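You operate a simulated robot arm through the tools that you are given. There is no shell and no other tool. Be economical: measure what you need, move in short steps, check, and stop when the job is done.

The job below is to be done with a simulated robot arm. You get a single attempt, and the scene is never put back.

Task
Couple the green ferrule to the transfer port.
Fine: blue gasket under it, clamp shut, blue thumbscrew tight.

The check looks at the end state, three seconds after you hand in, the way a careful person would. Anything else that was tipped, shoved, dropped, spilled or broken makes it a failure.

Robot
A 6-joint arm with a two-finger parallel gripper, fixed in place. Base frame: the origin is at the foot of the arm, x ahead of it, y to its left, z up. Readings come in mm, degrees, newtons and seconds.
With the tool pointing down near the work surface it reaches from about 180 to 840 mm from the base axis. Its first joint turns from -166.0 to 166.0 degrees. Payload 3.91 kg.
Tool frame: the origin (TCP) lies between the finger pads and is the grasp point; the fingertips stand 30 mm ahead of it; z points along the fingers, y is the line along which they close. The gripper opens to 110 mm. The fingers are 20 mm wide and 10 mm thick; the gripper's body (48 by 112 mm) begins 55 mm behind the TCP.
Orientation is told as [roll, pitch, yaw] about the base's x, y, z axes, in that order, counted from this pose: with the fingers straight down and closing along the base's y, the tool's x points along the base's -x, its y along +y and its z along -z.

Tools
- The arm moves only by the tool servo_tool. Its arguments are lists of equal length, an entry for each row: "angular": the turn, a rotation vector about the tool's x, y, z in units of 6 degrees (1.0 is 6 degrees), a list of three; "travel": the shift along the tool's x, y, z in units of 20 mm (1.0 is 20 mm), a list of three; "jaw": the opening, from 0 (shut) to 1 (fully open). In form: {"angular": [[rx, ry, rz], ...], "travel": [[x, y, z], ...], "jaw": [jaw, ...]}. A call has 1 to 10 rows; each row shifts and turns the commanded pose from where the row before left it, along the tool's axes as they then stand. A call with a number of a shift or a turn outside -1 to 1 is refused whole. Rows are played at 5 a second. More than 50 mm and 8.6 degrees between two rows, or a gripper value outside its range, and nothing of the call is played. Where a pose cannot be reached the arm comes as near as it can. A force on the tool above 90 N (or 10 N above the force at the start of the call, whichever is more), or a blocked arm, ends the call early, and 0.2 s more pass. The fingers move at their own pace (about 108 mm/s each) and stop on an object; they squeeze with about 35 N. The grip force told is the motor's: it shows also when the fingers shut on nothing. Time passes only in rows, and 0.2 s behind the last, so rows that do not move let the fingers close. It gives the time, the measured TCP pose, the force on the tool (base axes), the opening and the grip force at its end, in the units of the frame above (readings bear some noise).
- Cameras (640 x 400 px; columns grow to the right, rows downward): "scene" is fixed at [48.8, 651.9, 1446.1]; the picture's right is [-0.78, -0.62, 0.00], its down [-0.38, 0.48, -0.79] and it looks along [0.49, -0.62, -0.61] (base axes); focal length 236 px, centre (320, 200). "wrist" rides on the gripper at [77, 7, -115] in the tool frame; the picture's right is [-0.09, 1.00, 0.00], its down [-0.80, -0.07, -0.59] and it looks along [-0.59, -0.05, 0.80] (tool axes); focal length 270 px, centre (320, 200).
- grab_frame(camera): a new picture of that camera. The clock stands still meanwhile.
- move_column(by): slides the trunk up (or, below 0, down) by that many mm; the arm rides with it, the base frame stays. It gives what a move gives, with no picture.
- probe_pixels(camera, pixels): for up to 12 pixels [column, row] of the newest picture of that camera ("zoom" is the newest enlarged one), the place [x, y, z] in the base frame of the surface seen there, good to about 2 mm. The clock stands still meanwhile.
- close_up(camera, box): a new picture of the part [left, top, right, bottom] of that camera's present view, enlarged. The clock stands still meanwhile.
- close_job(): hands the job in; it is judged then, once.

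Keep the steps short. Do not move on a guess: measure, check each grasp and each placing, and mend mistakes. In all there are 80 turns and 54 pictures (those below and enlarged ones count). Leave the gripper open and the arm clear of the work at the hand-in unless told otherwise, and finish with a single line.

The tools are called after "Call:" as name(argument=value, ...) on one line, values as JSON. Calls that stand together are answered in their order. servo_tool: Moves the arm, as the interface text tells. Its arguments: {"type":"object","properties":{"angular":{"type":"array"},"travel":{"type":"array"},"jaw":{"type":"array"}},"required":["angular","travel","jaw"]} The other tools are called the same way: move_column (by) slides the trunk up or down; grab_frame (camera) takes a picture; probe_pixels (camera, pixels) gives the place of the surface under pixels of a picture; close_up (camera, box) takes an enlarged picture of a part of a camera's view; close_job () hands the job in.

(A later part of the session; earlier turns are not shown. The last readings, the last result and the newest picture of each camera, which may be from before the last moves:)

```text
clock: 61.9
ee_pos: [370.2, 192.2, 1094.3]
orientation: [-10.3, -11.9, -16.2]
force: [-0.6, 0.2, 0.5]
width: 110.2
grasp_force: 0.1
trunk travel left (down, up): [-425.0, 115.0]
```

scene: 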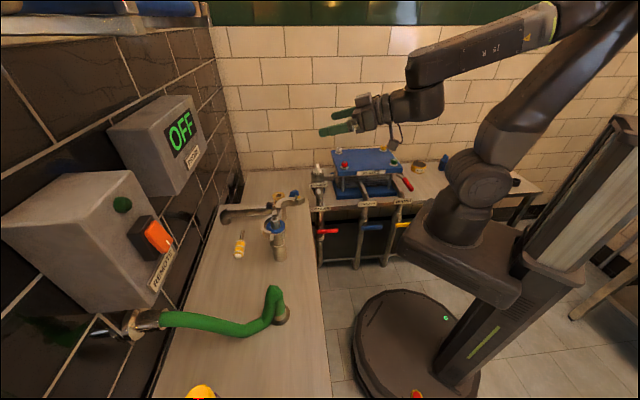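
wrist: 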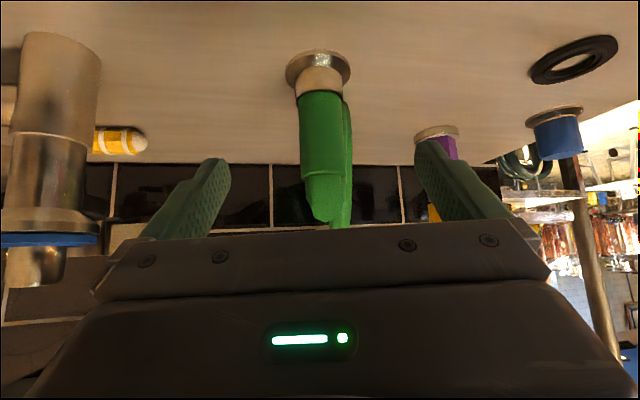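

Blocked on this side too, so I do need to cross the aligned pose at the top. It must be crossed exactly in the arm's own plane, with the tool heading equal to the TCP azimuth. I'll go back up the same side first.

Call:
servo_tool(angular=[[-0.59, -0.94, 0], [-0.59, -0.94, 0], [-0.59, -0.94, 0], [-0.59, -0.94, 0], [0, -1, 0], [0, -1, 0], [0, -1, 0], [0, -1, 0], [0, -1, 0], [0, -1, 0]], travel=[[0, 0, -0.5], [0, 0, -0.5], [0, 0, -0.5], [0, 0, -0.5], [0, 0, 0], [0, 0, 0], [0, 0, 0], [0, 0, 0], [0, 0, 0], [0, 0, 0]], jaw=[1, 1, 1, 1, 1, 1, 1, 1, 1, 1])

Call:
servo_tool(angular=[[0, -1, 0], [0, -1, 0], [0, -1, 0], [0, -1, 0], [-1, 0, 0], [-1, 0, 0], [-1, 0, 0], [-1, 0, 0], [-1, 0, 0], [-1, 0, 0]], travel=[[0, 0, 0], [0, 0, 0], [0, 0, 0], [0, 0, 0], [0, 0, 0], [0, 0, 0], [0, 0, 0], [0, 0, 0], [0, 0, 0], [0, 0, 0]], jaw=[1, 1, 1, 1, 1, 1, 1, 1, 1, 1])

```text
clock: 64.1
ee_pos: [357.8, 199.1, 1132.6]
orientation: [9.2, -70.4, -21.3]
force: [0.0, 0.1, -0.2]
width: 109.9
grasp_force: 0.1
trunk travel left (down, up): [-425.0, 115.0]
```

```text
clock: 66.3
ee_pos: [357.4, 200.8, 1129.8]
orientation: [-177.5, -84.5, -159.3]
force: [-0.2, 0.7, -0.9]
width: 109.9
grasp_force: 0.0
trunk travel left (down, up): [-425.0, 115.0]
```

Heading is 23.2° against a TCP azimuth of 29.3°, so I'll turn the heading by +6.1° and re-read.

Call:
servo_tool(angular=[[-0.5, 0, 0], [-0.52, 0, 0], [0, 1, 0], [0, 0, 0]], travel=[[0, 0, 0], [0, 0, 0], [0, 0, 0], [0, 0, 0]], jaw=[1, 1, 1, 1])

```text
clock: 67.3
ee_pos: [356.5, 201.3, 1131.9]
orientation: [-51.5, -88.9, 80.8]
force: [-0.5, -0.5, 0.0]
width: 110.1
grasp_force: 0.1
trunk travel left (down, up): [-425.0, 115.0]
```

Heading is 29.3° against azimuth 29.4°. I'll make a tiny roll fix, then pitch straight down.

Call:
servo_tool(angular=[[-0.025, 0, 0.14], [0, 1, 0], [0, 1, 0], [0, 1, 0], [0, 1, 0], [0, 1, 0], [0, 1, 0], [0, 1, 0], [0, 0, 0]], travel=[[0, 0, 0], [0, 0, 0], [0, 0, 0], [0, 0, 0], [0, 0, 0], [0, 0, 0], [0, 0, 0], [0, 0, 0], [0, 0, 0]], jaw=[1, 1, 1, 1, 1, 1, 1, 1, 1])

```text
clock: 69.3
ee_pos: [352.0, 212.5, 1113.8]
orientation: [-4.9, -67.3, 34.7]
force: [4.3, -5.6, 2.3]
width: 110.1
grasp_force: 0.1
out of reach, approached as far as the arm can: row 5, 6, 7, 8
trunk travel left (down, up): [-425.0, 115.0]
```

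Blocked at the same alignment. I'll look closely at the arm to see the wrist geometry.

Call:
close_up(camera="scene", box=[300, 0, 620, 200])

```text
2.00 times, centred on (460, 100) of scene
```

zoom: 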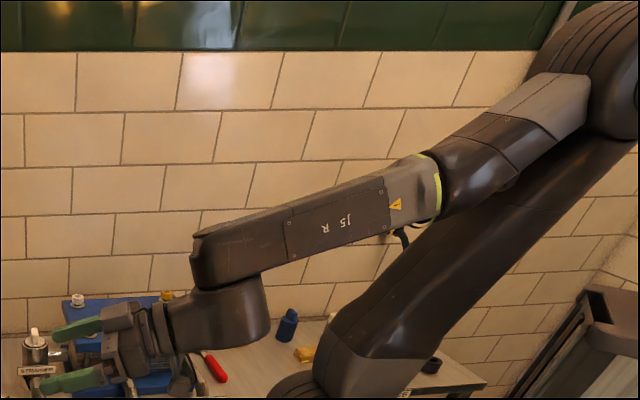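

The picture shows the forearm-roll joint swung 90°, so a small lateral offset is what prevents crossing. I'll pitch up again and measure the arm's true plane from the forearm's flat face.

Call:
servo_tool(angular=[[0, -1, 0], [0, -1, 0], [0, -1, 0], [0, -1, 0], [0, -1, 0], [0, -1, 0], [0, -1, 0], [0, 0, 0]], travel=[[0, 0, 0], [0, 0, 0], [0, 0, 0], [0, 0, 0], [0, 0, 0], [0, 0, 0], [0, 0, 0], [0, 0, 0]], jaw=[1, 1, 1, 1, 1, 1, 1, 1])

Call:
close_up(camera="scene", box=[300, 0, 620, 200])

```text
clock: 71.1
ee_pos: [354.6, 201.1, 1123.0]
orientation: [-173.8, -71.0, -157.4]
force: [0.0, 0.0, -0.2]
width: 110.3
grasp_force: 0.0
out of reach, approached as far as the arm can: row 1
trunk travel left (down, up): [-425.0, 115.0]
```

```text
2.00 times, centred on (460, 100) of scene
```

zoom: 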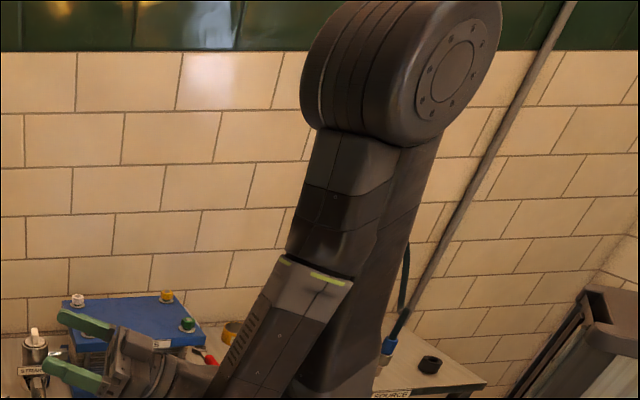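

The elbow's flat cap at zoom (455,65) is perpendicular to the arm plane, so I'll probe it.

Call:
probe_pixels(camera="zoom", pixels=[[426, 65], [484, 65], [455, 32], [450, 102], [435, 90], [475, 42], [350, 60], [330, 160], [360, 150], [255, 310], [300, 320], [330, 330]])

```text
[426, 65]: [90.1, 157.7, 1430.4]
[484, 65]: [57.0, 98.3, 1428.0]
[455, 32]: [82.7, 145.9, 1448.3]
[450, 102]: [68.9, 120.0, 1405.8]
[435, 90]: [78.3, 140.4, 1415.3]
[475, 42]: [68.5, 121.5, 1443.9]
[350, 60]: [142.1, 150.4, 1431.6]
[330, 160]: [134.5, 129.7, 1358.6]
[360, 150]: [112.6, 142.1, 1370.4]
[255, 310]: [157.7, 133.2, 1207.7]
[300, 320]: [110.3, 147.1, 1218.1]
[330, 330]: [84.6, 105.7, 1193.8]
```

The cap shows the arm plane at azimuth ≈61°, while the tool heads 29°. The shoulder has a lateral offset (about 45 mm), which matters a lot this close to the axis. I'll move outward 190 mm along the tool axis and turn the heading to azimuth + 4.4°.

Call:
servo_tool(angular=[[0, 0, 0], [0, 0, 0], [0, 0, 0], [0, 0, 0], [0, 0, 0], [0, 0, 0], [0, 0, 0], [0, 0, 0], [0, 0, 0], [-0.72, -0.03, 0.6]], travel=[[0, 0, 1], [0, 0, 1], [0, 0, 1], [0, 0, 1], [0, 0, 1], [0, 0, 1], [0, 0, 1], [0, 0, 1], [0, 0, 1], [0, 0, 1]], jaw=[1, 1, 1, 1, 1, 1, 1, 1, 1, 1])

Call:
close_up(camera="scene", box=[300, 0, 620, 200])

```text
clock: 73.3
ee_pos: [518.6, 292.8, 1188.0]
orientation: [179.9, -71.2, -146.2]
force: [-0.1, 0.1, -0.2]
width: 110.1
grasp_force: 0.1
trunk travel left (down, up): [-425.0, 115.0]
```

```text
2.00 times, centred on (460, 100) of scene
```

zoom: 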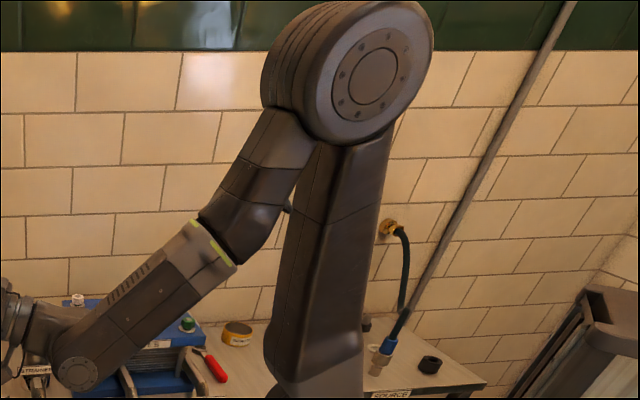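

Now the arm looks in-plane, with the elbow cap at (375,75) and the j5 cap at (78,370). I'll probe both.

Call:
probe_pixels(camera="zoom", pixels=[[340, 75], [415, 65], [375, 35], [370, 110], [350, 100], [400, 45], [65, 370], [92, 370], [78, 360], [78, 382]])

```text
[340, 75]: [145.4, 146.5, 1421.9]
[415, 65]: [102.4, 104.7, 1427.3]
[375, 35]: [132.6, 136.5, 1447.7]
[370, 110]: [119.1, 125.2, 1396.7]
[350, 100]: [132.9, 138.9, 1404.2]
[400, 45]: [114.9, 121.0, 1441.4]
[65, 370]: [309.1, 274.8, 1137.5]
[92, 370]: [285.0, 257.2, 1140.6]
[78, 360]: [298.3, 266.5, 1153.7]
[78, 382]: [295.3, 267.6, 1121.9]
```

Plane azimuth ≈43° against heading 33.8°. Solving from both poses gives an offset D≈107 mm and L≈210, so the heading should be about 39.8°. I'll turn +6° and re-measure.

Call:
servo_tool(angular=[[-0.5, 0, 0.16], [-0.45, 0, 0.16], [0, 0, 0]], travel=[[0, 0, 0], [0, 0, 0], [0, 0, 0]], jaw=[1, 1, 1])

Call:
close_up(camera="scene", box=[300, 0, 620, 200])

Call:
probe_pixels(camera="zoom", pixels=[[335, 75], [405, 65], [370, 40], [365, 110], [345, 95], [395, 45], [345, 80], [398, 68]])

```text
clock: 74.1
ee_pos: [517.9, 294.1, 1188.0]
orientation: [-179.9, -71.2, -140.3]
force: [-0.4, -0.3, 0.7]
width: 110.1
grasp_force: 0.0
trunk travel left (down, up): [-425.0, 115.0]
```

```text
2.00 times, centred on (460, 100) of scene
```

zoom: 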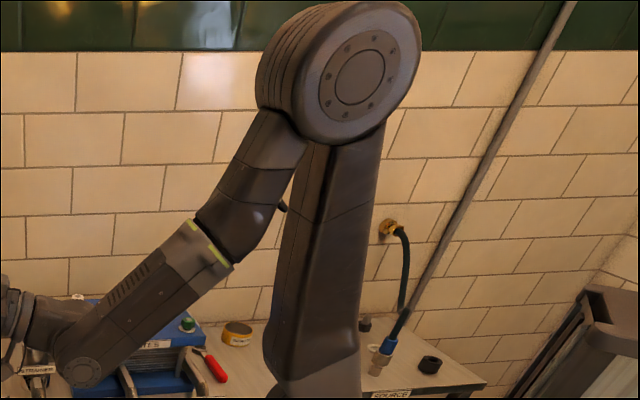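

```text
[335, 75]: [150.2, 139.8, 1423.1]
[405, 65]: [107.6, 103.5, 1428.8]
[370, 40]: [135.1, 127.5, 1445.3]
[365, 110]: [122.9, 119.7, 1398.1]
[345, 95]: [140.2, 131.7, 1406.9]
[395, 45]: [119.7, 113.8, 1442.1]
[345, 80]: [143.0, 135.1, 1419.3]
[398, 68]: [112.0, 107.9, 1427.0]
```

Plane ≈40.9° against heading 39.7°, nearly aligned. I'll add +0.8° and pitch straight down.

Call:
servo_tool(angular=[[-0.126, 0, 0.043], [0, 1, 0], [0, 1, 0], [0, 1, 0], [0, 1, 0], [0, 1, 0], [0, 1, 0], [0, 1, 0], [0, 1, 0], [0, 1, 0]], travel=[[0, 0, 0], [0, 0, 0], [0, 0, 0], [0, 0, 0], [0, 0, 0], [0, 0, 0], [0, 0, 0], [0, 0, 0], [0, 0, 0], [0, 0, 0]], jaw=[1, 1, 1, 1, 1, 1, 1, 1, 1, 1])

Call:
servo_tool(angular=[[0, 1, 0], [0, 1, 0], [0, 1, 0], [0, 1, 0], [0, 1, 0]], travel=[[0, 0, 0], [0, 0, 0], [0, 0, 0], [0, 0, 0], [0, 0, 0]], jaw=[1, 1, 1, 1, 1])

```text
clock: 76.3
ee_pos: [521.7, 306.2, 1209.5]
orientation: [1.3, -63.5, 41.7]
force: [0.3, -0.1, -0.1]
width: 110.0
grasp_force: 0.0
out of reach, approached as far as the arm can: row 9, 10
trunk travel left (down, up): [-425.0, 115.0]
```

```text
clock: 77.5
ee_pos: [516.7, 307.1, 1204.5]
orientation: [2.0, -33.4, 43.3]
force: [0.0, -0.2, 0.0]
width: 110.0
grasp_force: 0.1
out of reach, approached as far as the arm can: row 1, 5
trunk travel left (down, up): [-425.0, 115.0]
```

It went through, with tilt now 33°. I'll continue levelling.

Call:
servo_tool(angular=[[0, 1, 0], [0, 1, 0], [0, 1, 0], [0, 1, 0], [0, 1, 0], [0, 0.57, 0]], travel=[[0, 0, 0], [0, 0, 0], [0, 0, 0], [0, 0, 0], [0, 0, 0], [0, 0, 0]], jaw=[1, 1, 1, 1, 1, 1])

Call:
grab_frame(camera="scene")

```text
clock: 78.9
ee_pos: [529.3, 248.1, 1177.0]
orientation: [14.0, -8.1, 45.4]
force: [-0.9, -0.3, 0.8]
width: 109.9
grasp_force: 0.0
out of reach, approached as far as the arm can: row 1, 2, 3, 4, 5
trunk travel left (down, up): [-425.0, 115.0]
```

```text
20 pictures are left
```

scene: 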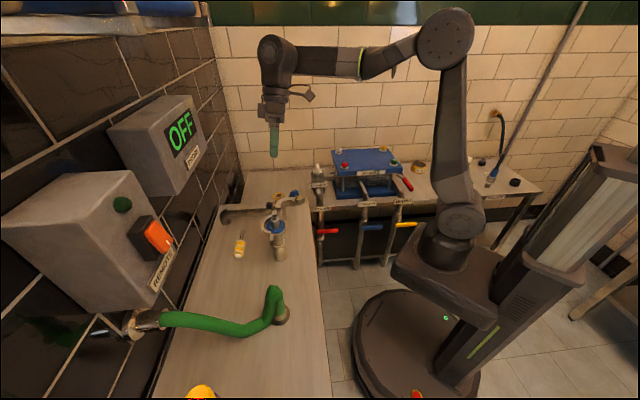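

It slid round the side into the flipped branch again because the residual misalignment was about 0.5°. I'll go back up around the +y side and cross with a bigger step. First spin, then pitch outward to the left of the arm plane.

Call:
servo_tool(angular=[[0, 0, -1], [0, 0, -1], [0, 0, -1], [0, 0, -1], [0, 0, -1], [0, 0, -1], [0, -1, 0], [0, -1, 0], [0, -1, 0], [0, -1, 0]], travel=[[0, 0, 0], [0, 0, 0], [0, 0, 0], [0, 0, 0], [0, 0, 0], [0, 0, 0], [0, 0, 0], [0, 0, 0], [0, 0, 0], [0, 0, 0]], jaw=[1, 1, 1, 1, 1, 1, 1, 1, 1, 1])

Call:
servo_tool(angular=[[0, -1, 0], [0, -1, 0], [0, -1, 0], [0, -1, 0], [0, -1, 0], [0, -1, 0], [0, -1, 0], [0, -1, 0], [0, -1, 0], [0, -1, 0]], travel=[[0, 0, 0], [0, 0, 0], [0, 0, 0], [0, 0, 0], [0, 0, 0], [0, 0, 0], [0, 0, 0], [0, 0, 0], [0, 0, 0], [0, 0, 0]], jaw=[1, 1, 1, 1, 1, 1, 1, 1, 1, 1])

Call:
servo_tool(angular=[[1, 0, 0], [1, 0, 0], [1, 0, 0], [1, 0, 0], [1, 0, 0], [1, 0, 0], [1, 0, 0]], travel=[[0, 0, 0], [0, 0, 0], [0, 0, 0], [0, 0, 0], [0, 0, 0], [0, 0, 0], [0, 0, 0]], jaw=[1, 1, 1, 1, 1, 1, 1])

```text
clock: 81.1
ee_pos: [529.4, 247.7, 1179.8]
orientation: [7.0, -37.2, 78.9]
force: [-0.3, -0.2, 0.6]
width: 109.9
grasp_force: 0.1
trunk travel left (down, up): [-425.0, 115.0]
```

```text
clock: 83.3
ee_pos: [529.7, 247.9, 1178.7]
orientation: [142.1, -80.8, -59.4]
force: [-0.6, -0.5, 0.5]
width: 110.0
grasp_force: 0.0
trunk travel left (down, up): [-425.0, 115.0]
```

```text
clock: 84.9
ee_pos: [529.1, 249.3, 1178.1]
orientation: [99.7, -80.8, -59.0]
force: [0.5, -0.6, -0.5]
width: 110.0
grasp_force: 0.2
trunk travel left (down, up): [-425.0, 115.0]
```

All reached. Tool heading is 40.6°, nearly horizontal. I'll turn the heading to 35.9°, roll 36° so a pitch row can be 8.5°, then pitch to just above the alignment and measure the plane.

Call:
servo_tool(angular=[[0.765, -0.122, -0.02], [0, 0, 1], [0, 0, 1], [0, 0, 1], [0, 0, 1], [0, 0, 1], [0, 0, 1], [0.7, 0.7, 0], [0.7, 0.7, 0], [0, 0, 0]], travel=[[0, 0, 0], [0, 0, 0], [0, 0, 0], [0, 0, 0], [0, 0, 0], [0, 0, 0], [0, 0, 0], [0, 0, 0], [0, 0, 0], [0, 0, 0]], jaw=[1, 1, 1, 1, 1, 1, 1, 1, 1, 1])

Call:
close_up(camera="scene", box=[240, 0, 560, 200])

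```text
clock: 87.1
ee_pos: [530.1, 247.7, 1177.2]
orientation: [75.4, -44.0, -43.8]
force: [0.5, 0.4, 0.3]
width: 109.8
grasp_force: 0.0
trunk travel left (down, up): [-425.0, 115.0]
```

```text
2.00 times, centred on (400, 100) of scene
```

zoom: 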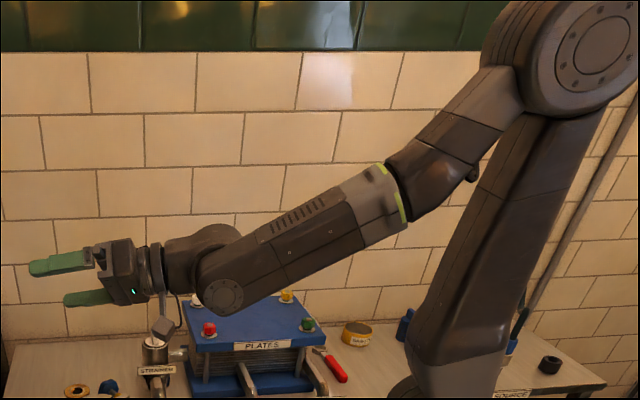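

Call:
probe_pixels(camera="zoom", pixels=[[562, 60], [566, 75], [570, 40], [580, 55], [590, 30], [600, 75], [605, 20], [620, 15], [625, 45], [632, 30], [630, 60], [560, 70]])

Call:
probe_pixels(camera="zoom", pixels=[[208, 294], [213, 282], [240, 294], [222, 312], [235, 305], [222, 283], [222, 295], [290, 255], [330, 230], [280, 275], [340, 250], [240, 280]])

```text
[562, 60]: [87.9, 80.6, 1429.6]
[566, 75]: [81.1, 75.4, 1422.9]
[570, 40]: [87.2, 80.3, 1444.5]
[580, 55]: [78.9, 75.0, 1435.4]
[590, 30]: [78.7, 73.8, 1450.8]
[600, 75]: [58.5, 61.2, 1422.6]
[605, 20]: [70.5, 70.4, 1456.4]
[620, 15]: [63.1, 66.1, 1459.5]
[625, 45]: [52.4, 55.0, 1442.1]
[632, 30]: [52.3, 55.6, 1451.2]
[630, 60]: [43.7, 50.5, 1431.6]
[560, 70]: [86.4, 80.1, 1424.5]
```

```text
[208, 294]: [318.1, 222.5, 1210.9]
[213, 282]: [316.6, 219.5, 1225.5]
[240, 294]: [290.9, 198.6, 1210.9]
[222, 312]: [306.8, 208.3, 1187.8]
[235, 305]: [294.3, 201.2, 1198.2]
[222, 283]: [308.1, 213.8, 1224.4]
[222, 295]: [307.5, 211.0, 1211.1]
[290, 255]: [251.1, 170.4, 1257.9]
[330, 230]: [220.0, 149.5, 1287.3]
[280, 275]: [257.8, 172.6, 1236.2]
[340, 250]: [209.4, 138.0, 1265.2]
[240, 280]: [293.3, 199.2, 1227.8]
```

The fits agree: plane ≈34.6° against heading 35.95°, forearm roll ≈6°. I'll reduce the heading by 1.2°, step to about 7° above alignment, then make one large crossing step with a 20 mm rise.

Call:
servo_tool(angular=[[0.139, -0.139, 0.036], [0.54, 0.54, 0], [0.53, 0.53, 0], [0, 0, 0], [1, 1, 0], [1, 1, 0]], travel=[[0, 0, 0], [0, 0, 0], [0, 0, 0], [0, 0, 0], [-0.66, 0.66, -0.34], [0, 0, 0]], jaw=[1, 1, 1, 1, 1, 1])

```text
clock: 88.5
ee_pos: [529.2, 248.3, 1199.6]
orientation: [43.6, -34.8, -24.5]
force: [-0.3, 0.0, 0.4]
width: 109.9
grasp_force: 0.1
trunk travel left (down, up): [-425.0, 115.0]
```

No blocked rows and the position is exact, so it crossed cleanly. Continuing to pitch down to vertical.

Call:
servo_tool(angular=[[1, 1, 0], [1, 1, 0], [1, 1, 0], [1, 1, 0], [1, 1, 0], [1, 1, 0], [0.3, 0.3, 0]], travel=[[0, 0, 0], [0, 0, 0], [0, 0, 0], [0, 0, 0], [0, 0, 0], [0, 0, 0], [0, 0, 0]], jaw=[1, 1, 1, 1, 1, 1, 1])

```text
clock: 90.1
ee_pos: [530.6, 248.7, 1197.8]
orientation: [0.0, -0.1, -10.2]
force: [0.6, 0.4, -0.1]
width: 110.1
grasp_force: 0.0
trunk travel left (down, up): [-425.0, 115.0]
```

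The tool is vertical again and healthy, with yaw −10°. I'll travel back above the ferrule at height, then yaw to 60°, keeping the tool vertical from here on.

Call:
servo_tool(angular=[[0, 0, 0], [0, 0, 0], [0, 0, 0], [0, 0, 0], [0, 0, 0], [0, 0, 0], [0, 0, 0], [0, 0, 0], [0, 0, 0], [0, 0, 0]], travel=[[0.956, 0.751, 0.49], [0.956, 0.751, 0.49], [0.956, 0.751, 0.49], [0.956, 0.751, 0.49], [0.956, 0.751, 0.49], [0.956, 0.751, 0.49], [0.956, 0.751, 0.49], [0.956, 0.751, 0.49], [0.956, 0.751, 0.49], [0.956, 0.751, 0.49]], jaw=[1, 1, 1, 1, 1, 1, 1, 1, 1, 1])

Call:
servo_tool(angular=[[0, 0, 0], [0, 0, 0], [0, 0, -1], [0, 0, -1], [0, 0, -1], [0, 0, -1], [0, 0, -1], [0, 0, -1], [0, 0, -1], [0, 0, -1]], travel=[[0.956, 0.751, 0.49], [0.956, 0.751, 0.49], [0, 0, 0], [0, 0, 0], [0, 0, 0], [0, 0, 0], [0, 0, 0], [0, 0, 0], [0, 0, 0], [0, 0, 0]], jaw=[1, 1, 1, 1, 1, 1, 1, 1, 1, 1])

Call:
servo_tool(angular=[[0, 0, -1], [0, 0, -1], [0, 0, -1], [0, 0, -0.7], [0, 0, 0]], travel=[[0, 0, 0], [0, 0, 0], [0, 0, 0], [0, 0, 0], [0, 0, 0]], jaw=[1, 1, 1, 1, 1])

Call:
grab_frame(camera="wrist")

```text
clock: 92.3
ee_pos: [370.0, 430.0, 1099.7]
orientation: [0.1, -0.2, -10.2]
force: [0.4, 0.1, -0.6]
width: 110.1
grasp_force: 0.1
trunk travel left (down, up): [-425.0, 115.0]
```

```text
clock: 94.5
ee_pos: [335.3, 465.9, 1080.2]
orientation: [0.0, -0.1, 37.9]
force: [-0.8, 0.4, 0.5]
width: 110.0
grasp_force: 0.0
trunk travel left (down, up): [-425.0, 115.0]
```

```text
clock: 95.7
ee_pos: [335.9, 465.8, 1081.3]
orientation: [-0.1, 0.0, 60.1]
force: [0.1, 0.0, -0.1]
width: 110.2
grasp_force: 0.0
trunk travel left (down, up): [-425.0, 115.0]
```

```text
18 pictures are left
```

wrist: 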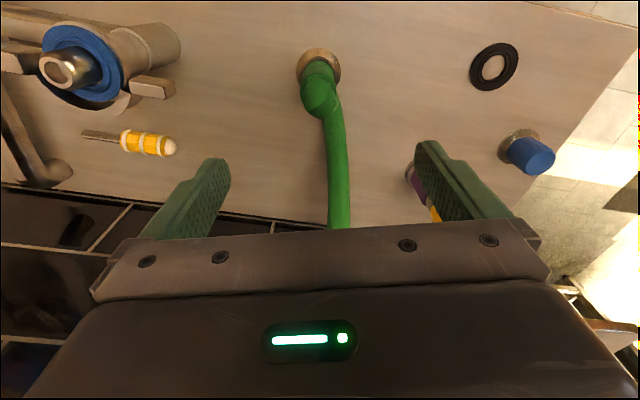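

The ferrule and hose sit between the fingers, with the return strand going straight away. I'll measure the hose edges and top.

Call:
probe_pixels(camera="wrist", pixels=[[303, 85], [320, 85], [335, 85], [322, 70], [320, 95], [320, 105], [330, 110], [343, 105], [299, 70], [341, 70], [320, 48], [325, 117]])

```text
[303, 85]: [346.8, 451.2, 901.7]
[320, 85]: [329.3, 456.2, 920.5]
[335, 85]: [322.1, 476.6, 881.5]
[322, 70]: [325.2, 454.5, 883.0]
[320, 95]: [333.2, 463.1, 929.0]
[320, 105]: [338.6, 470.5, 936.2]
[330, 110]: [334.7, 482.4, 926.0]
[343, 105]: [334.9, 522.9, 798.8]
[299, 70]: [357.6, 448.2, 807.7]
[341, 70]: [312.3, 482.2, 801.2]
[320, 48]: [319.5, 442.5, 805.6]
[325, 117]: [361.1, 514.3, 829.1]
```

The hose top is 936, so I'll use TCP z≈894 (palm at 949, tips at 864). Centred at (336,466), descending with the jaws open.

Call:
servo_tool(angular=[[0, 0, 0], [0, 0, 0], [0, 0, 0], [0, 0, 0], [0, 0, 0], [0, 0, 0], [0, 0, 0], [0, 0, 0], [0, 0, 0], [0, 0, 0]], travel=[[0, 0, 1], [0, 0, 1], [0, 0, 1], [0, 0, 1], [0, 0, 1], [0, 0, 1], [0, 0, 1], [0, 0, 1], [0, 0, 1], [0, 0, 0.35]], jaw=[1, 1, 1, 1, 1, 1, 1, 1, 1, 1])

Call:
grab_frame(camera="wrist")

```text
clock: 97.9
ee_pos: [336.3, 464.0, 892.4]
orientation: [-0.1, -0.1, 60.0]
force: [0.9, -0.8, -0.8]
width: 109.8
grasp_force: 0.1
trunk travel left (down, up): [-425.0, 115.0]
```

```text
17 pictures are left
```

wrist: 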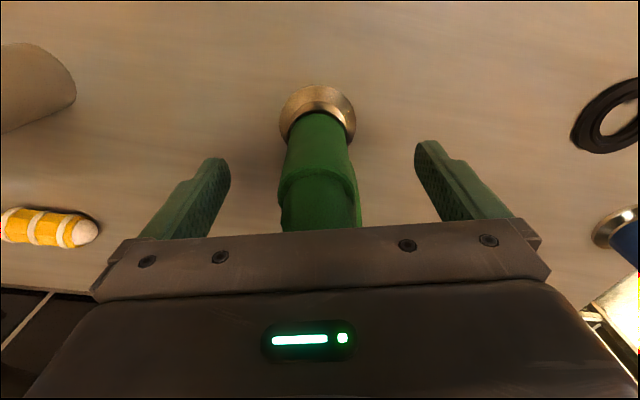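

Nicely straddled. Closing on the sleeve.

Call:
servo_tool(angular=[[0, 0, 0], [0, 0, 0], [0, 0, 0], [0, 0, 0], [0, 0, 0]], travel=[[0, 0, 0], [0, 0, 0], [0, 0, 0], [0, 0, 0], [0, 0, 0]], jaw=[0.7, 0.45, 0.2, 0.2, 0.2])

Call:
servo_tool(angular=[[0, 0, 0], [0, 0, 0], [0, 0, 0], [0, 0, 0]], travel=[[0, 0, -0.5], [0, 0, -0.5], [0, 0, -1], [0, 0, -0.5]], jaw=[0.2, 0.2, 0.2, 0.2])

Call:
grab_frame(camera="wrist")

```text
clock: 99.1
ee_pos: [337.3, 465.5, 892.2]
orientation: [0.0, -0.1, 60.0]
force: [1.8, -1.6, 1.1]
width: 38.7
grasp_force: 34.7
trunk travel left (down, up): [-425.0, 115.0]
```

```text
clock: 100.1
ee_pos: [337.6, 464.7, 943.3]
orientation: [-0.1, -0.1, 59.9]
force: [0.0, 0.4, -2.2]
width: 38.5
grasp_force: 34.8
trunk travel left (down, up): [-425.0, 115.0]
```

```text
16 pictures are left
```

wrist: 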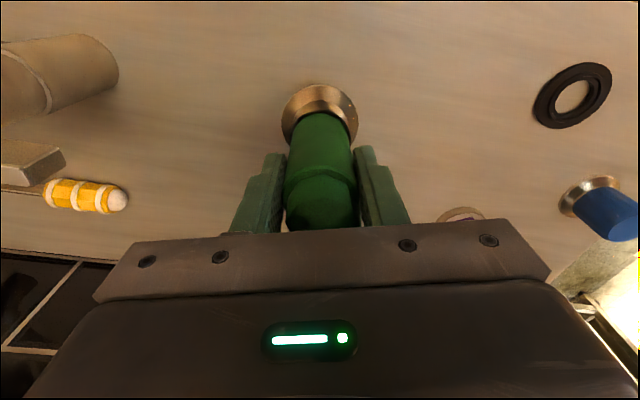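

Lifted together, holding rigid at 38.5 mm. I'll raise 142 mm more, then carry it to the port.

Call:
servo_tool(angular=[[0, 0, 0], [0, 0, 0], [0, 0, 0], [0, 0, 0], [0, 0, 0], [0, 0, 0], [0, 0, 0], [0, 0, 0]], travel=[[0, 0, -0.9], [0, 0, -0.9], [0, 0, -0.9], [0, 0, -0.9], [0, 0, -0.9], [0, 0, -0.9], [0, 0, -0.9], [0, 0, -0.9]], jaw=[0.2, 0.2, 0.2, 0.2, 0.2, 0.2, 0.2, 0.2])

Call:
servo_tool(angular=[[0, 0, 0], [0, 0, 0], [0, 0, 0], [0, 0, 0], [0, 0, 0], [0, 0, 0], [0, 0, 0], [0, 0, 0], [0, 0, 0], [0, 0, 0]], travel=[[0.24, -0.96, 0], [0.24, -0.96, 0], [0.24, -0.96, 0], [0.24, -0.96, 0], [0.24, -0.96, 0], [0.24, -0.96, 0], [0.24, -0.96, 0], [0.24, -0.96, 0], [0.24, -0.96, 0], [0.24, -0.96, 0]], jaw=[0.2, 0.2, 0.2, 0.2, 0.2, 0.2, 0.2, 0.2, 0.2, 0.2])

Call:
grab_frame(camera="wrist")

Call:
grab_frame(camera="scene")

```text
clock: 101.9
ee_pos: [336.5, 464.9, 1087.3]
orientation: [-0.1, -0.1, 60.0]
force: [-0.5, 0.2, -2.0]
width: 38.0
grasp_force: 34.8
trunk travel left (down, up): [-425.0, 115.0]
```

```text
clock: 104.1
ee_pos: [476.8, 328.4, 1084.1]
orientation: [-0.1, -0.1, 60.0]
force: [0.5, -0.2, -2.1]
width: 37.9
grasp_force: 35.5
trunk travel left (down, up): [-425.0, 115.0]
```

```text
15 pictures are left
```

wrist: 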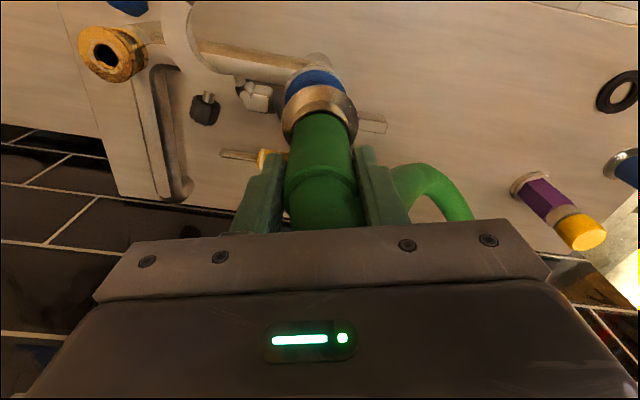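

```text
14 pictures are left
```

scene: 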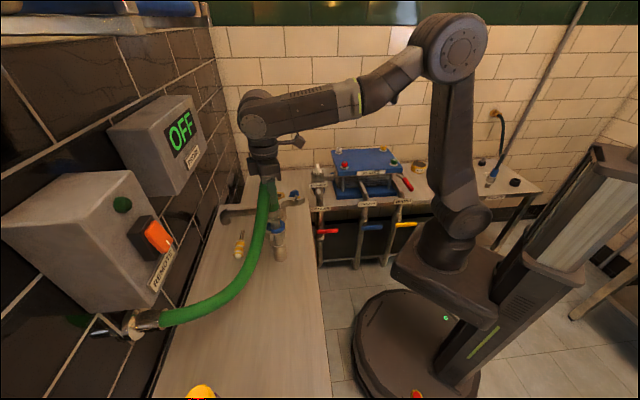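

I'll zoom in on both views and measure the ferrule flange relative to the gasket and stub.

Call:
close_up(camera="scene", box=[240, 180, 320, 240])

Call:
probe_pixels(camera="wrist", pixels=[[285, 122], [355, 118], [318, 88], [295, 97], [343, 96], [322, 118], [290, 90], [313, 72], [340, 82], [300, 160], [322, 160], [345, 160]])

Call:
probe_pixels(camera="zoom", pixels=[[245, 300], [320, 300], [282, 330], [282, 250], [262, 260], [300, 260], [282, 280], [282, 355], [260, 200], [282, 200]])

```text
6.67 times, centred on (280, 210) of scene
```

zoom: 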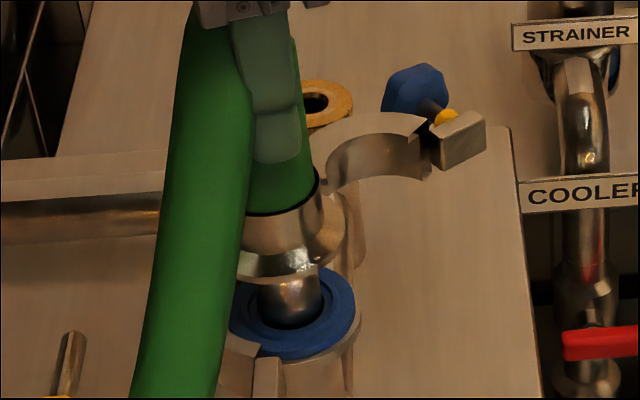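

```text
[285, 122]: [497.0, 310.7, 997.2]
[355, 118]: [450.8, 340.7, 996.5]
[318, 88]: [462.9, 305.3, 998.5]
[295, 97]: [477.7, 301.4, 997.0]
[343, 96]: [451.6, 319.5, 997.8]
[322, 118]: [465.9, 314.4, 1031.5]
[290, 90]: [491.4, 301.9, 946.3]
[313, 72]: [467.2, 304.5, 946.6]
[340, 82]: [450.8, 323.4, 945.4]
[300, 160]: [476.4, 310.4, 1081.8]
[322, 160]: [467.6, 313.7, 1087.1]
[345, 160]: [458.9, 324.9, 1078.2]
```

```text
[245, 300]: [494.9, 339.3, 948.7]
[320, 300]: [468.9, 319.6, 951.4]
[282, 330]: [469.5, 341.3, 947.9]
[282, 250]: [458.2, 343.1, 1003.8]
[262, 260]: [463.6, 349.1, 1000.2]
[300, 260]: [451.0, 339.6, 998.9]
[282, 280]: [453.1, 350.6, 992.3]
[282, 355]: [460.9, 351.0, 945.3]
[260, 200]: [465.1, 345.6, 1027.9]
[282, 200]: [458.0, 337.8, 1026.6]
```

Ferrule centre is about (476,329.3) and the stub (480.4,327.3), so I'll shift by (+4.3,−2). Then I'll lower 24 mm to the stub top and check.

Call:
servo_tool(angular=[[0, 0, 0], [0, 0, 0], [0, 0, 0], [0, 0, 0], [0, 0, 0]], travel=[[-0.02, -0.236, 0], [0, 0, 0.3], [0, 0, 0.3], [0, 0, 0.3], [0, 0, 0]], jaw=[0.2, 0.2, 0.2, 0.2, 0.2])

Call:
close_up(camera="scene", box=[240, 180, 320, 240])

```text
clock: 105.3
ee_pos: [483.1, 325.4, 1068.0]
orientation: [-0.1, -0.2, 60.0]
force: [-1.1, 0.3, -1.1]
width: 37.8
grasp_force: 35.0
trunk travel left (down, up): [-425.0, 115.0]
```

```text
6.67 times, centred on (280, 210) of scene
```

zoom: 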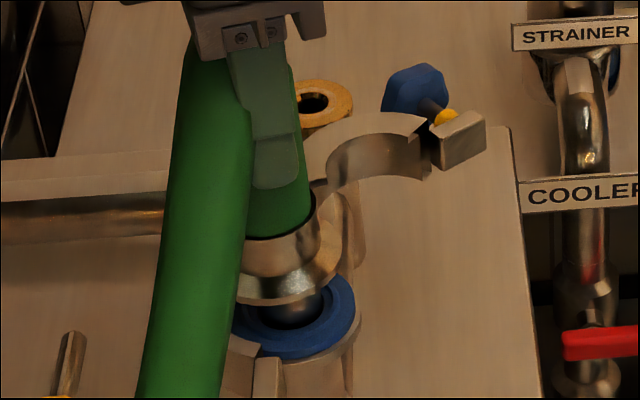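

Call:
servo_tool(angular=[[0, 0, 0], [0, 0, 0], [0, 0, 0], [0, 0, 0]], travel=[[0, 0, 0.2], [0, 0, 0.2], [0, 0, 0.2], [0, 0, 0]], jaw=[0.2, 0.2, 0.2, 0.2])

Call:
grab_frame(camera="wrist")

Call:
probe_pixels(camera="wrist", pixels=[[285, 122], [355, 118], [318, 88], [295, 97], [343, 96], [290, 115], [350, 108], [330, 90], [305, 91]])

```text
clock: 106.3
ee_pos: [482.7, 327.4, 1052.1]
orientation: [0.2, 0.5, 60.0]
force: [-4.3, -5.0, -2.5]
width: 37.7
grasp_force: 35.2
trunk travel left (down, up): [-425.0, 115.0]
```

```text
11 pictures are left
```

wrist: 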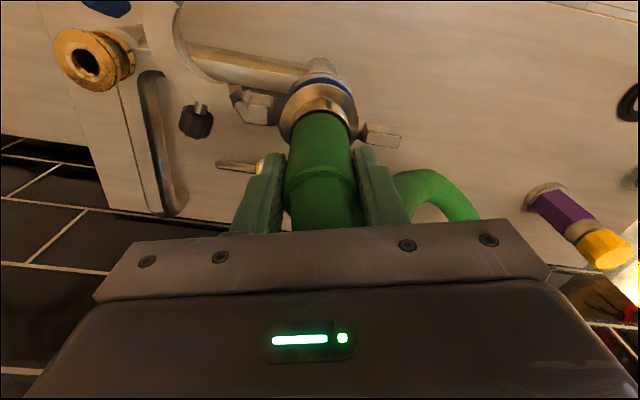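

```text
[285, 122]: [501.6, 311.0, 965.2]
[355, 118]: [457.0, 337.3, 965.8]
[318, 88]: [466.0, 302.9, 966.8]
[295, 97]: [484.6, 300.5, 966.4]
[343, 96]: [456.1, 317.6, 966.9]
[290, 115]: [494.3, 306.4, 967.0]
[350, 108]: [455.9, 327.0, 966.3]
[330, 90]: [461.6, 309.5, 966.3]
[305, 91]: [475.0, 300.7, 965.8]
```

The rim is at z≈966 with its bottom about 961, so it's engaged on the stub with a light 5 N side load. I'll relax 1 mm toward (−x,−y) and lower the remaining 13 mm.

Call:
servo_tool(angular=[[0, 0, 0], [0, 0, 0], [0, 0, 0], [0, 0, 0], [0, 0, 0], [0, 0, 0]], travel=[[0.068, 0.018, 0], [0, 0, 0.2], [0, 0, 0.2], [0, 0, 0.15], [0, 0, 0.1], [0, 0, 0]], jaw=[0.2, 0.2, 0.2, 0.2, 0.2, 0.2])

Call:
close_up(camera="scene", box=[240, 180, 320, 240])

```text
clock: 107.7
ee_pos: [482.5, 324.7, 1042.7]
orientation: [0.0, 0.0, 60.1]
force: [-0.7, -2.4, -8.1]
width: 38.0
grasp_force: 34.7
trunk travel left (down, up): [-425.0, 115.0]
```

```text
6.67 times, centred on (280, 210) of scene
```

zoom: 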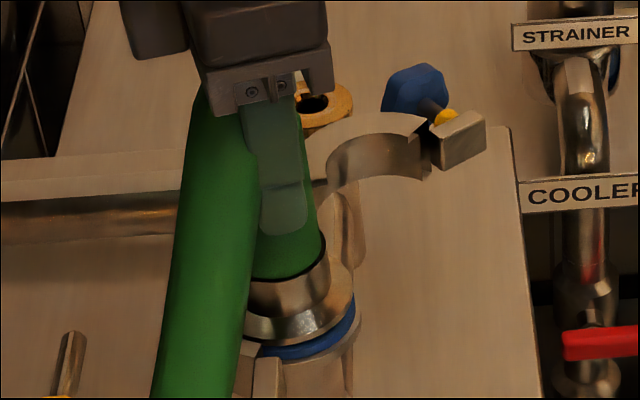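

Rim nearly on the gasket. By height 3–4 mm should remain, so I'll lower gently while watching the force.

Call:
servo_tool(angular=[[0, 0, 0], [0, 0, 0], [0, 0, 0]], travel=[[0, 0, 0.1], [0, 0, 0.1], [0, 0, 0]], jaw=[0.2, 0.2, 0.2])

Call:
close_up(camera="wrist", box=[240, 50, 400, 150])

Call:
probe_pixels(camera="zoom", pixels=[[180, 285], [460, 275], [312, 155], [220, 190], [412, 185], [312, 140], [220, 170], [410, 170], [440, 250], [190, 240]])

```text
clock: 108.5
ee_pos: [480.9, 325.5, 1041.4]
orientation: [-0.1, -0.3, 60.0]
force: [0.5, 1.0, 6.1]
width: 38.1
grasp_force: 35.1
trunk travel left (down, up): [-425.0, 115.0]
```

```text
4.00 times, centred on (320, 100) of wrist
```

zoom: 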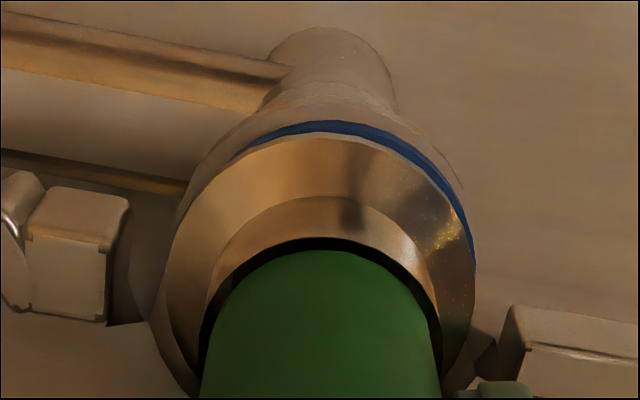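

```text
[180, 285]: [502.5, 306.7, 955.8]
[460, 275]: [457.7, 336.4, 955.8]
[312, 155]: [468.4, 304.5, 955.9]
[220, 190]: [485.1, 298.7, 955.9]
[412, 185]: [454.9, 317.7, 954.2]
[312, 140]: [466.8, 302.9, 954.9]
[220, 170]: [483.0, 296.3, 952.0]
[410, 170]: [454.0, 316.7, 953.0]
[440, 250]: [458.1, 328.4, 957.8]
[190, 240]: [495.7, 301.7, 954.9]
```

The rim is level at 955, its bottom on the gasket at ~948, with a +6 N reaction: seated. I'll open moderately and rise slowly.

Call:
servo_tool(angular=[[0, 0, 0], [0, 0, 0], [0, 0, 0], [0, 0, 0], [0, 0, 0], [0, 0, 0]], travel=[[0, 0, 0], [0, 0, 0], [0, 0, 0], [0, 0, -0.5], [0, 0, -0.5], [0, 0, -0.5]], jaw=[0.45, 0.6, 0.7, 0.7, 0.7, 0.7])

Call:
servo_tool(angular=[[0, 0, 0], [0, 0, 0], [0, 0, 0], [0, 0, 0], [0, 0, 0], [0, 0, 0]], travel=[[0, 0, -0.8], [0, 0, -0.8], [0, 0, -0.8], [0, 0, -0.8], [0, 0, -0.8], [0, 0, -0.8]], jaw=[0.7, 0.7, 0.7, 0.7, 0.7, 0.7])

Call:
close_up(camera="scene", box=[210, 140, 330, 240])

```text
clock: 109.9
ee_pos: [480.9, 325.8, 1069.4]
orientation: [0.0, -0.1, 60.0]
force: [0.9, -0.3, -0.1]
width: 76.9
grasp_force: 0.0
trunk travel left (down, up): [-425.0, 115.0]
```

```text
clock: 111.3
ee_pos: [480.8, 325.9, 1167.3]
orientation: [-0.1, 0.0, 59.9]
force: [0.5, -0.2, -0.8]
width: 76.9
grasp_force: 0.0
trunk travel left (down, up): [-425.0, 115.0]
```

```text
4.00 times, centred on (270, 190) of scene
```

zoom: 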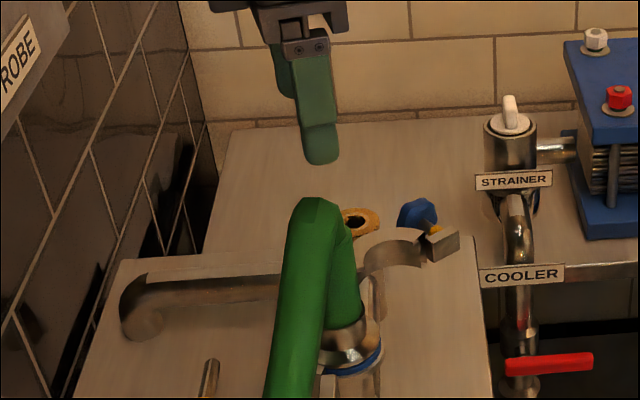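

The ferrule stands on the port by itself and the arm is free. Next I'll close the clamp: pushing its outer arc with closed fingers around the hinge at yaw 45°. I'll move over the open clamp half, keep clear of the hose, and look.

Call:
servo_tool(angular=[[0, 0, 0.83], [0, 0, 0.83], [0, 0, 0.84], [0, 0, 0], [0, 0, 0], [0, 0, 0], [0, 0, 0], [0, 0, 0], [0, 0, 0], [0, 0, 0]], travel=[[0, 0, 0], [0, 0, 0], [0, 0, 0], [0.076, -0.975, 0], [0.076, -0.975, 0], [0.076, -0.975, 0], [0.076, -0.975, 0], [0.076, -0.975, 0], [0.076, -0.975, 0], [0.076, -0.975, 0]], jaw=[0.7, 0.7, 0.7, 0.7, 0.7, 0.4, 0, 0, 0, 0])

Call:
servo_tool(angular=[[0, 0, 0], [0, 0, 0], [0, 0, 0], [0, 0, 0], [0, 0, 0], [0, 0, 0]], travel=[[0, 0, 0.89], [0, 0, 0.89], [0, 0, 0.89], [0, 0, 0.89], [0, 0, 0.89], [0, 0, 0.89]], jaw=[0, 0, 0, 0, 0, 0])

Call:
grab_frame(camera="wrist")

```text
clock: 113.5
ee_pos: [571.1, 222.0, 1166.6]
orientation: [0.1, -0.1, 45.1]
force: [-0.4, 1.0, 0.1]
width: 0.0
grasp_force: 35.4
trunk travel left (down, up): [-425.0, 115.0]
```

```text
clock: 114.9
ee_pos: [569.0, 221.4, 1058.7]
orientation: [0.0, -0.1, 45.0]
force: [0.4, 0.8, 0.1]
width: 0.0
grasp_force: 35.1
trunk travel left (down, up): [-425.0, 115.0]
```

```text
7 pictures are left
```

wrist: 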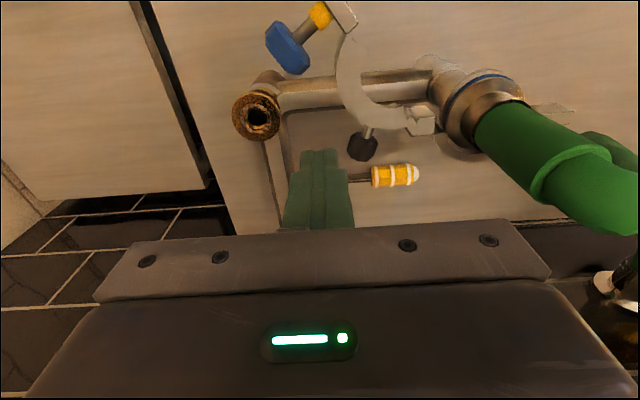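

Clear view of the open half. I'll probe the arc outer edge, block, knobs and hinge.

Call:
probe_pixels(camera="wrist", pixels=[[339, 60], [340, 85], [352, 108], [345, 70], [366, 118], [343, 12], [283, 45], [300, 65], [362, 146], [370, 131], [420, 120], [400, 118]])

```text
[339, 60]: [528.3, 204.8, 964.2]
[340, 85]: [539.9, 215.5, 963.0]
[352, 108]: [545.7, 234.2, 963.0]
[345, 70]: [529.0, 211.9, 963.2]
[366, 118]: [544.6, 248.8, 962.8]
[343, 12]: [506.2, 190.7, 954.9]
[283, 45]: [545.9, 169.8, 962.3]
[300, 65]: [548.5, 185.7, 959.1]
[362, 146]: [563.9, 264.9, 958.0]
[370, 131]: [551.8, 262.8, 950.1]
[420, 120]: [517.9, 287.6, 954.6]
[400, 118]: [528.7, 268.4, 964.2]
```

Arc centre is about (507,238) with R≈39, hinge about (516.5,289.3), and it needs −126° of rotation. I'll descend at the clear spot (569,221), touch the outer arc, then push along the circle about the hinge for the first 70°.

Call:
servo_tool(angular=[[0, 0, 0], [0, 0, 0], [0, 0, 0], [0, 0, 0], [0, 0, 0], [0, 0, 0], [0, 0, 0]], travel=[[0, 0, 0.84], [0, 0, 0.84], [0, 0, 0.84], [0, 0, 0.84], [0, 0, 0.84], [0.129, 0.225, 0], [0.129, 0.225, 0]], jaw=[0, 0, 0, 0, 0, 0, 0])

Call:
servo_tool(angular=[[0, 0, 0], [0, 0, 0], [0, 0, 0], [0, 0, 0], [0, 0, 0], [0, 0, 0], [0, 0, 0], [0, 0, 0], [0, 0, 0], [0, 0, 0]], travel=[[0.448, 0.154, 0], [0.448, 0.154, 0], [0.4, 0.258, 0], [0.4, 0.258, 0], [0.323, 0.345, 0], [0.323, 0.345, 0], [0.232, 0.415, 0], [0.232, 0.415, 0], [0.122, 0.458, 0], [0.122, 0.458, 0]], jaw=[0, 0, 0, 0, 0, 0, 0, 0, 0, 0])

Call:
close_up(camera="scene", box=[220, 150, 320, 240])

```text
clock: 116.5
ee_pos: [562.9, 222.7, 976.3]
orientation: [-0.1, -0.2, 44.9]
force: [6.5, -10.0, 0.5]
width: 0.1
grasp_force: 34.9
trunk travel left (down, up): [-425.0, 115.0]
```

```text
clock: 118.7
ee_pos: [472.5, 227.4, 976.8]
orientation: [0.1, -0.1, 45.0]
force: [-0.2, 0.0, -0.3]
width: 0.1
grasp_force: 35.1
trunk travel left (down, up): [-425.0, 115.0]
```

```text
4.44 times, centred on (270, 195) of scene
```

zoom: 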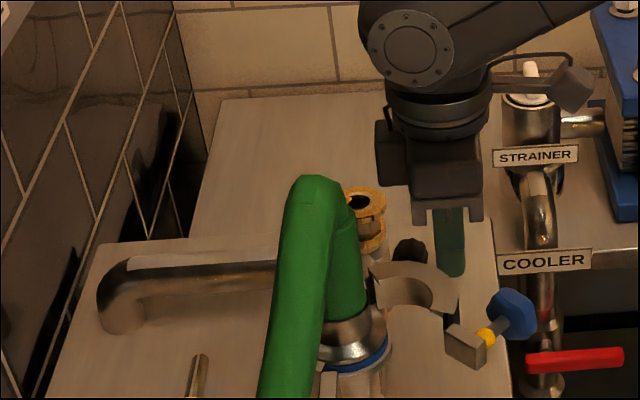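

The clamp half is following the fingers. Continuing the last 56° with a small final press.

Call:
servo_tool(angular=[[0, 0, 0], [0, 0, 0], [0, 0, 0], [0, 0, 0], [0, 0, 0], [0, 0, 0], [0, 0, 0], [0, 0, 0], [0, 0, 0], [0, 0, 0]], travel=[[0.01, 0.474, 0], [0.01, 0.474, 0], [-0.106, 0.463, 0], [-0.106, 0.463, 0], [-0.215, 0.42, 0], [-0.215, 0.42, 0], [-0.309, 0.359, 0], [-0.309, 0.359, 0], [-0.1, -0.01, 0], [-0.1, -0.01, 0]], jaw=[0, 0, 0, 0, 0, 0, 0, 0, 0, 0])

Call:
close_up(camera="scene", box=[240, 180, 320, 240])

```text
clock: 120.7
ee_pos: [439.3, 279.9, 977.0]
orientation: [-0.4, 1.4, 44.9]
force: [5.7, -72.5, 17.7]
width: 0.0
grasp_force: 35.3
trunk travel left (down, up): [-425.0, 115.0]
stopped in row 10: the force on the tool passed its limit (the readings are from after the stop); the commanded pose is now the measured one
```

```text
6.67 times, centred on (280, 210) of scene
```

zoom: 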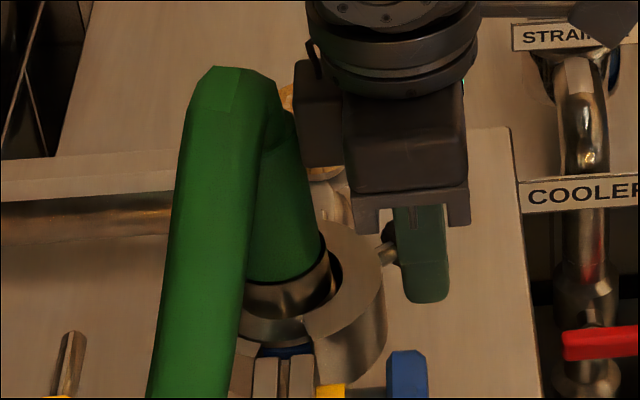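

Stopped by 72 N, and the end blocks look nearly together at the bottom of the picture. I'll probe the blocks, arc and knobs to see how closed it is.

Call:
probe_pixels(camera="zoom", pixels=[[265, 375], [300, 375], [240, 365], [282, 370], [330, 392], [405, 370], [350, 290], [320, 325], [385, 252], [392, 232], [425, 290], [350, 240]])

```text
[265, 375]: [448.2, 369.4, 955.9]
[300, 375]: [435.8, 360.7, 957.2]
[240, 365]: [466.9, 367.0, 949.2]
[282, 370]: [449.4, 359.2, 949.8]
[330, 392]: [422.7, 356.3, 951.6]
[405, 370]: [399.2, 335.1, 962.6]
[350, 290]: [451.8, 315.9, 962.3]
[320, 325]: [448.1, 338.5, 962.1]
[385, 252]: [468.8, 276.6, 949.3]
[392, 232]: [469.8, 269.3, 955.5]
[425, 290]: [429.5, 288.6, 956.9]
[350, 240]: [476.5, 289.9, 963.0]
```

By measurement the clamp is shut: the blocks are about 4 mm apart, with the blue knob at (399,335) and the black knob at (470,269), both at their predicted closed places. I'll back off, rise, and go above the blue knob with the jaws opening.

Call:
servo_tool(angular=[[0, 0, 0], [0, 0, 0], [0, 0, 0], [0, 0, 0], [0, 0, 0], [0, 0, 0]], travel=[[0.4, 0, 0], [0, 0, -1], [0, 0, -1], [0, 0, -1], [0, 0, -1], [0, 0, -1]], jaw=[0, 0, 0, 0, 0, 0])

Call:
servo_tool(angular=[[0, 0, 0], [0, 0, 0], [0, 0, 0], [0, 0, 0], [0, 0, 0]], travel=[[-0.27, 0.836, 0], [-0.27, 0.836, 0], [-0.27, 0.836, 0], [-0.27, 0.836, 0], [0, 0, 0]], jaw=[0.3, 0.6, 0.6, 0.6, 0.6])

Call:
grab_frame(camera="wrist")

```text
clock: 122.1
ee_pos: [435.6, 290.6, 1072.8]
orientation: [-0.3, 0.9, 45.1]
force: [0.5, -0.1, 0.1]
width: 0.3
grasp_force: 35.0
trunk travel left (down, up): [-425.0, 115.0]
```

```text
clock: 123.3
ee_pos: [402.3, 349.5, 1071.2]
orientation: [-0.2, 1.0, 45.1]
force: [-0.3, -0.9, -0.2]
width: 65.6
grasp_force: 0.0
trunk travel left (down, up): [-425.0, 115.0]
```

```text
4 pictures are left
```

wrist: 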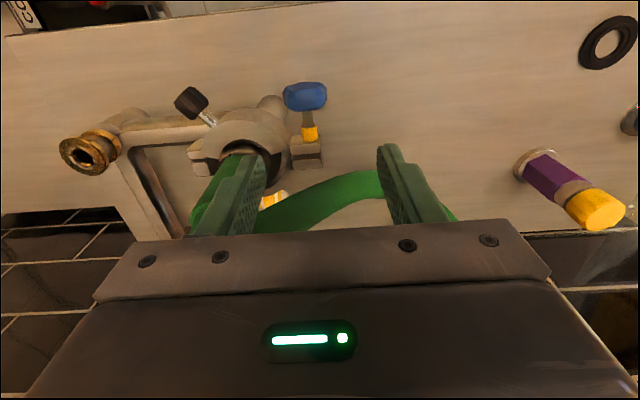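

Call:
probe_pixels(camera="wrist", pixels=[[286, 96], [325, 94], [305, 86], [305, 92], [305, 106], [308, 118], [309, 132], [304, 143], [308, 158], [318, 100], [292, 100], [190, 200]])

```text
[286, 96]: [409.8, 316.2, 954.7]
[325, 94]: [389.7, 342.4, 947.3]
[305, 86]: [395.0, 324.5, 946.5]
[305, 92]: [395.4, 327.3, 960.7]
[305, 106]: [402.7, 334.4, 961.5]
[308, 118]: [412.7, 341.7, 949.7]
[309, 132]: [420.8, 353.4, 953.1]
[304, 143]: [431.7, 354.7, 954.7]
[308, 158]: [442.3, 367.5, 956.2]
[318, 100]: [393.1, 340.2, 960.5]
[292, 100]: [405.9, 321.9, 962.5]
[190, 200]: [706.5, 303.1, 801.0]
```

Knob centre is about (400,330,946), 33 mm across, with its axis at az 43°, parallel to tool x. I'll centre, descend, pretilt +42° about tool x, close, then turn −60° (clockwise into the block).

Call:
servo_tool(angular=[[0, 0, 0], [0, 0, 0], [0, 0, 0], [0, 0, 0], [0, 0, 0], [0, 0, 0], [0, 0, 0], [0, 0, 0], [0, 0, 0]], travel=[[0.77, -0.61, 0], [0, 0, 0.893], [0, 0, 0.893], [0, 0, 0.893], [0, 0, 0.893], [0, 0, 0.893], [0, 0, 0.893], [0, 0, 0.893], [0, 0, 0]], jaw=[0.6, 0.6, 0.6, 0.6, 0.6, 0.6, 0.6, 0.6, 0.6])

Call:
servo_tool(angular=[[1, 0, 0], [1, 0, 0], [1, 0, 0], [1, 0, 0], [1, 0, 0], [1, 0, 0], [1, 0, 0], [0, 0, 0], [0, 0, 0], [0, 0, 0]], travel=[[0, 0, 0], [0, 0, 0], [0, 0, 0], [0, 0, 0], [0, 0, 0], [0, 0, 0], [0, 0, 0], [0, 0, 0], [0, 0, 0], [0, 0, 0]], jaw=[0.6, 0.6, 0.6, 0.6, 0.6, 0.6, 0.6, 0.3, 0.1, 0.1])

```text
clock: 125.3
ee_pos: [403.0, 328.7, 963.5]
orientation: [-0.5, -0.5, 45.2]
force: [-16.6, -12.9, 46.7]
width: 65.0
grasp_force: 0.1
trunk travel left (down, up): [-425.0, 115.0]
stopped in row 9: the force on the tool passed its limit (the readings are from after the stop); the commanded pose is now the measured one
```

```text
clock: 127.5
ee_pos: [402.3, 334.9, 953.8]
orientation: [-42.4, 0.1, 45.1]
force: [-49.1, 20.0, -46.8]
width: 44.9
grasp_force: 33.2
trunk travel left (down, up): [-425.0, 115.0]
```

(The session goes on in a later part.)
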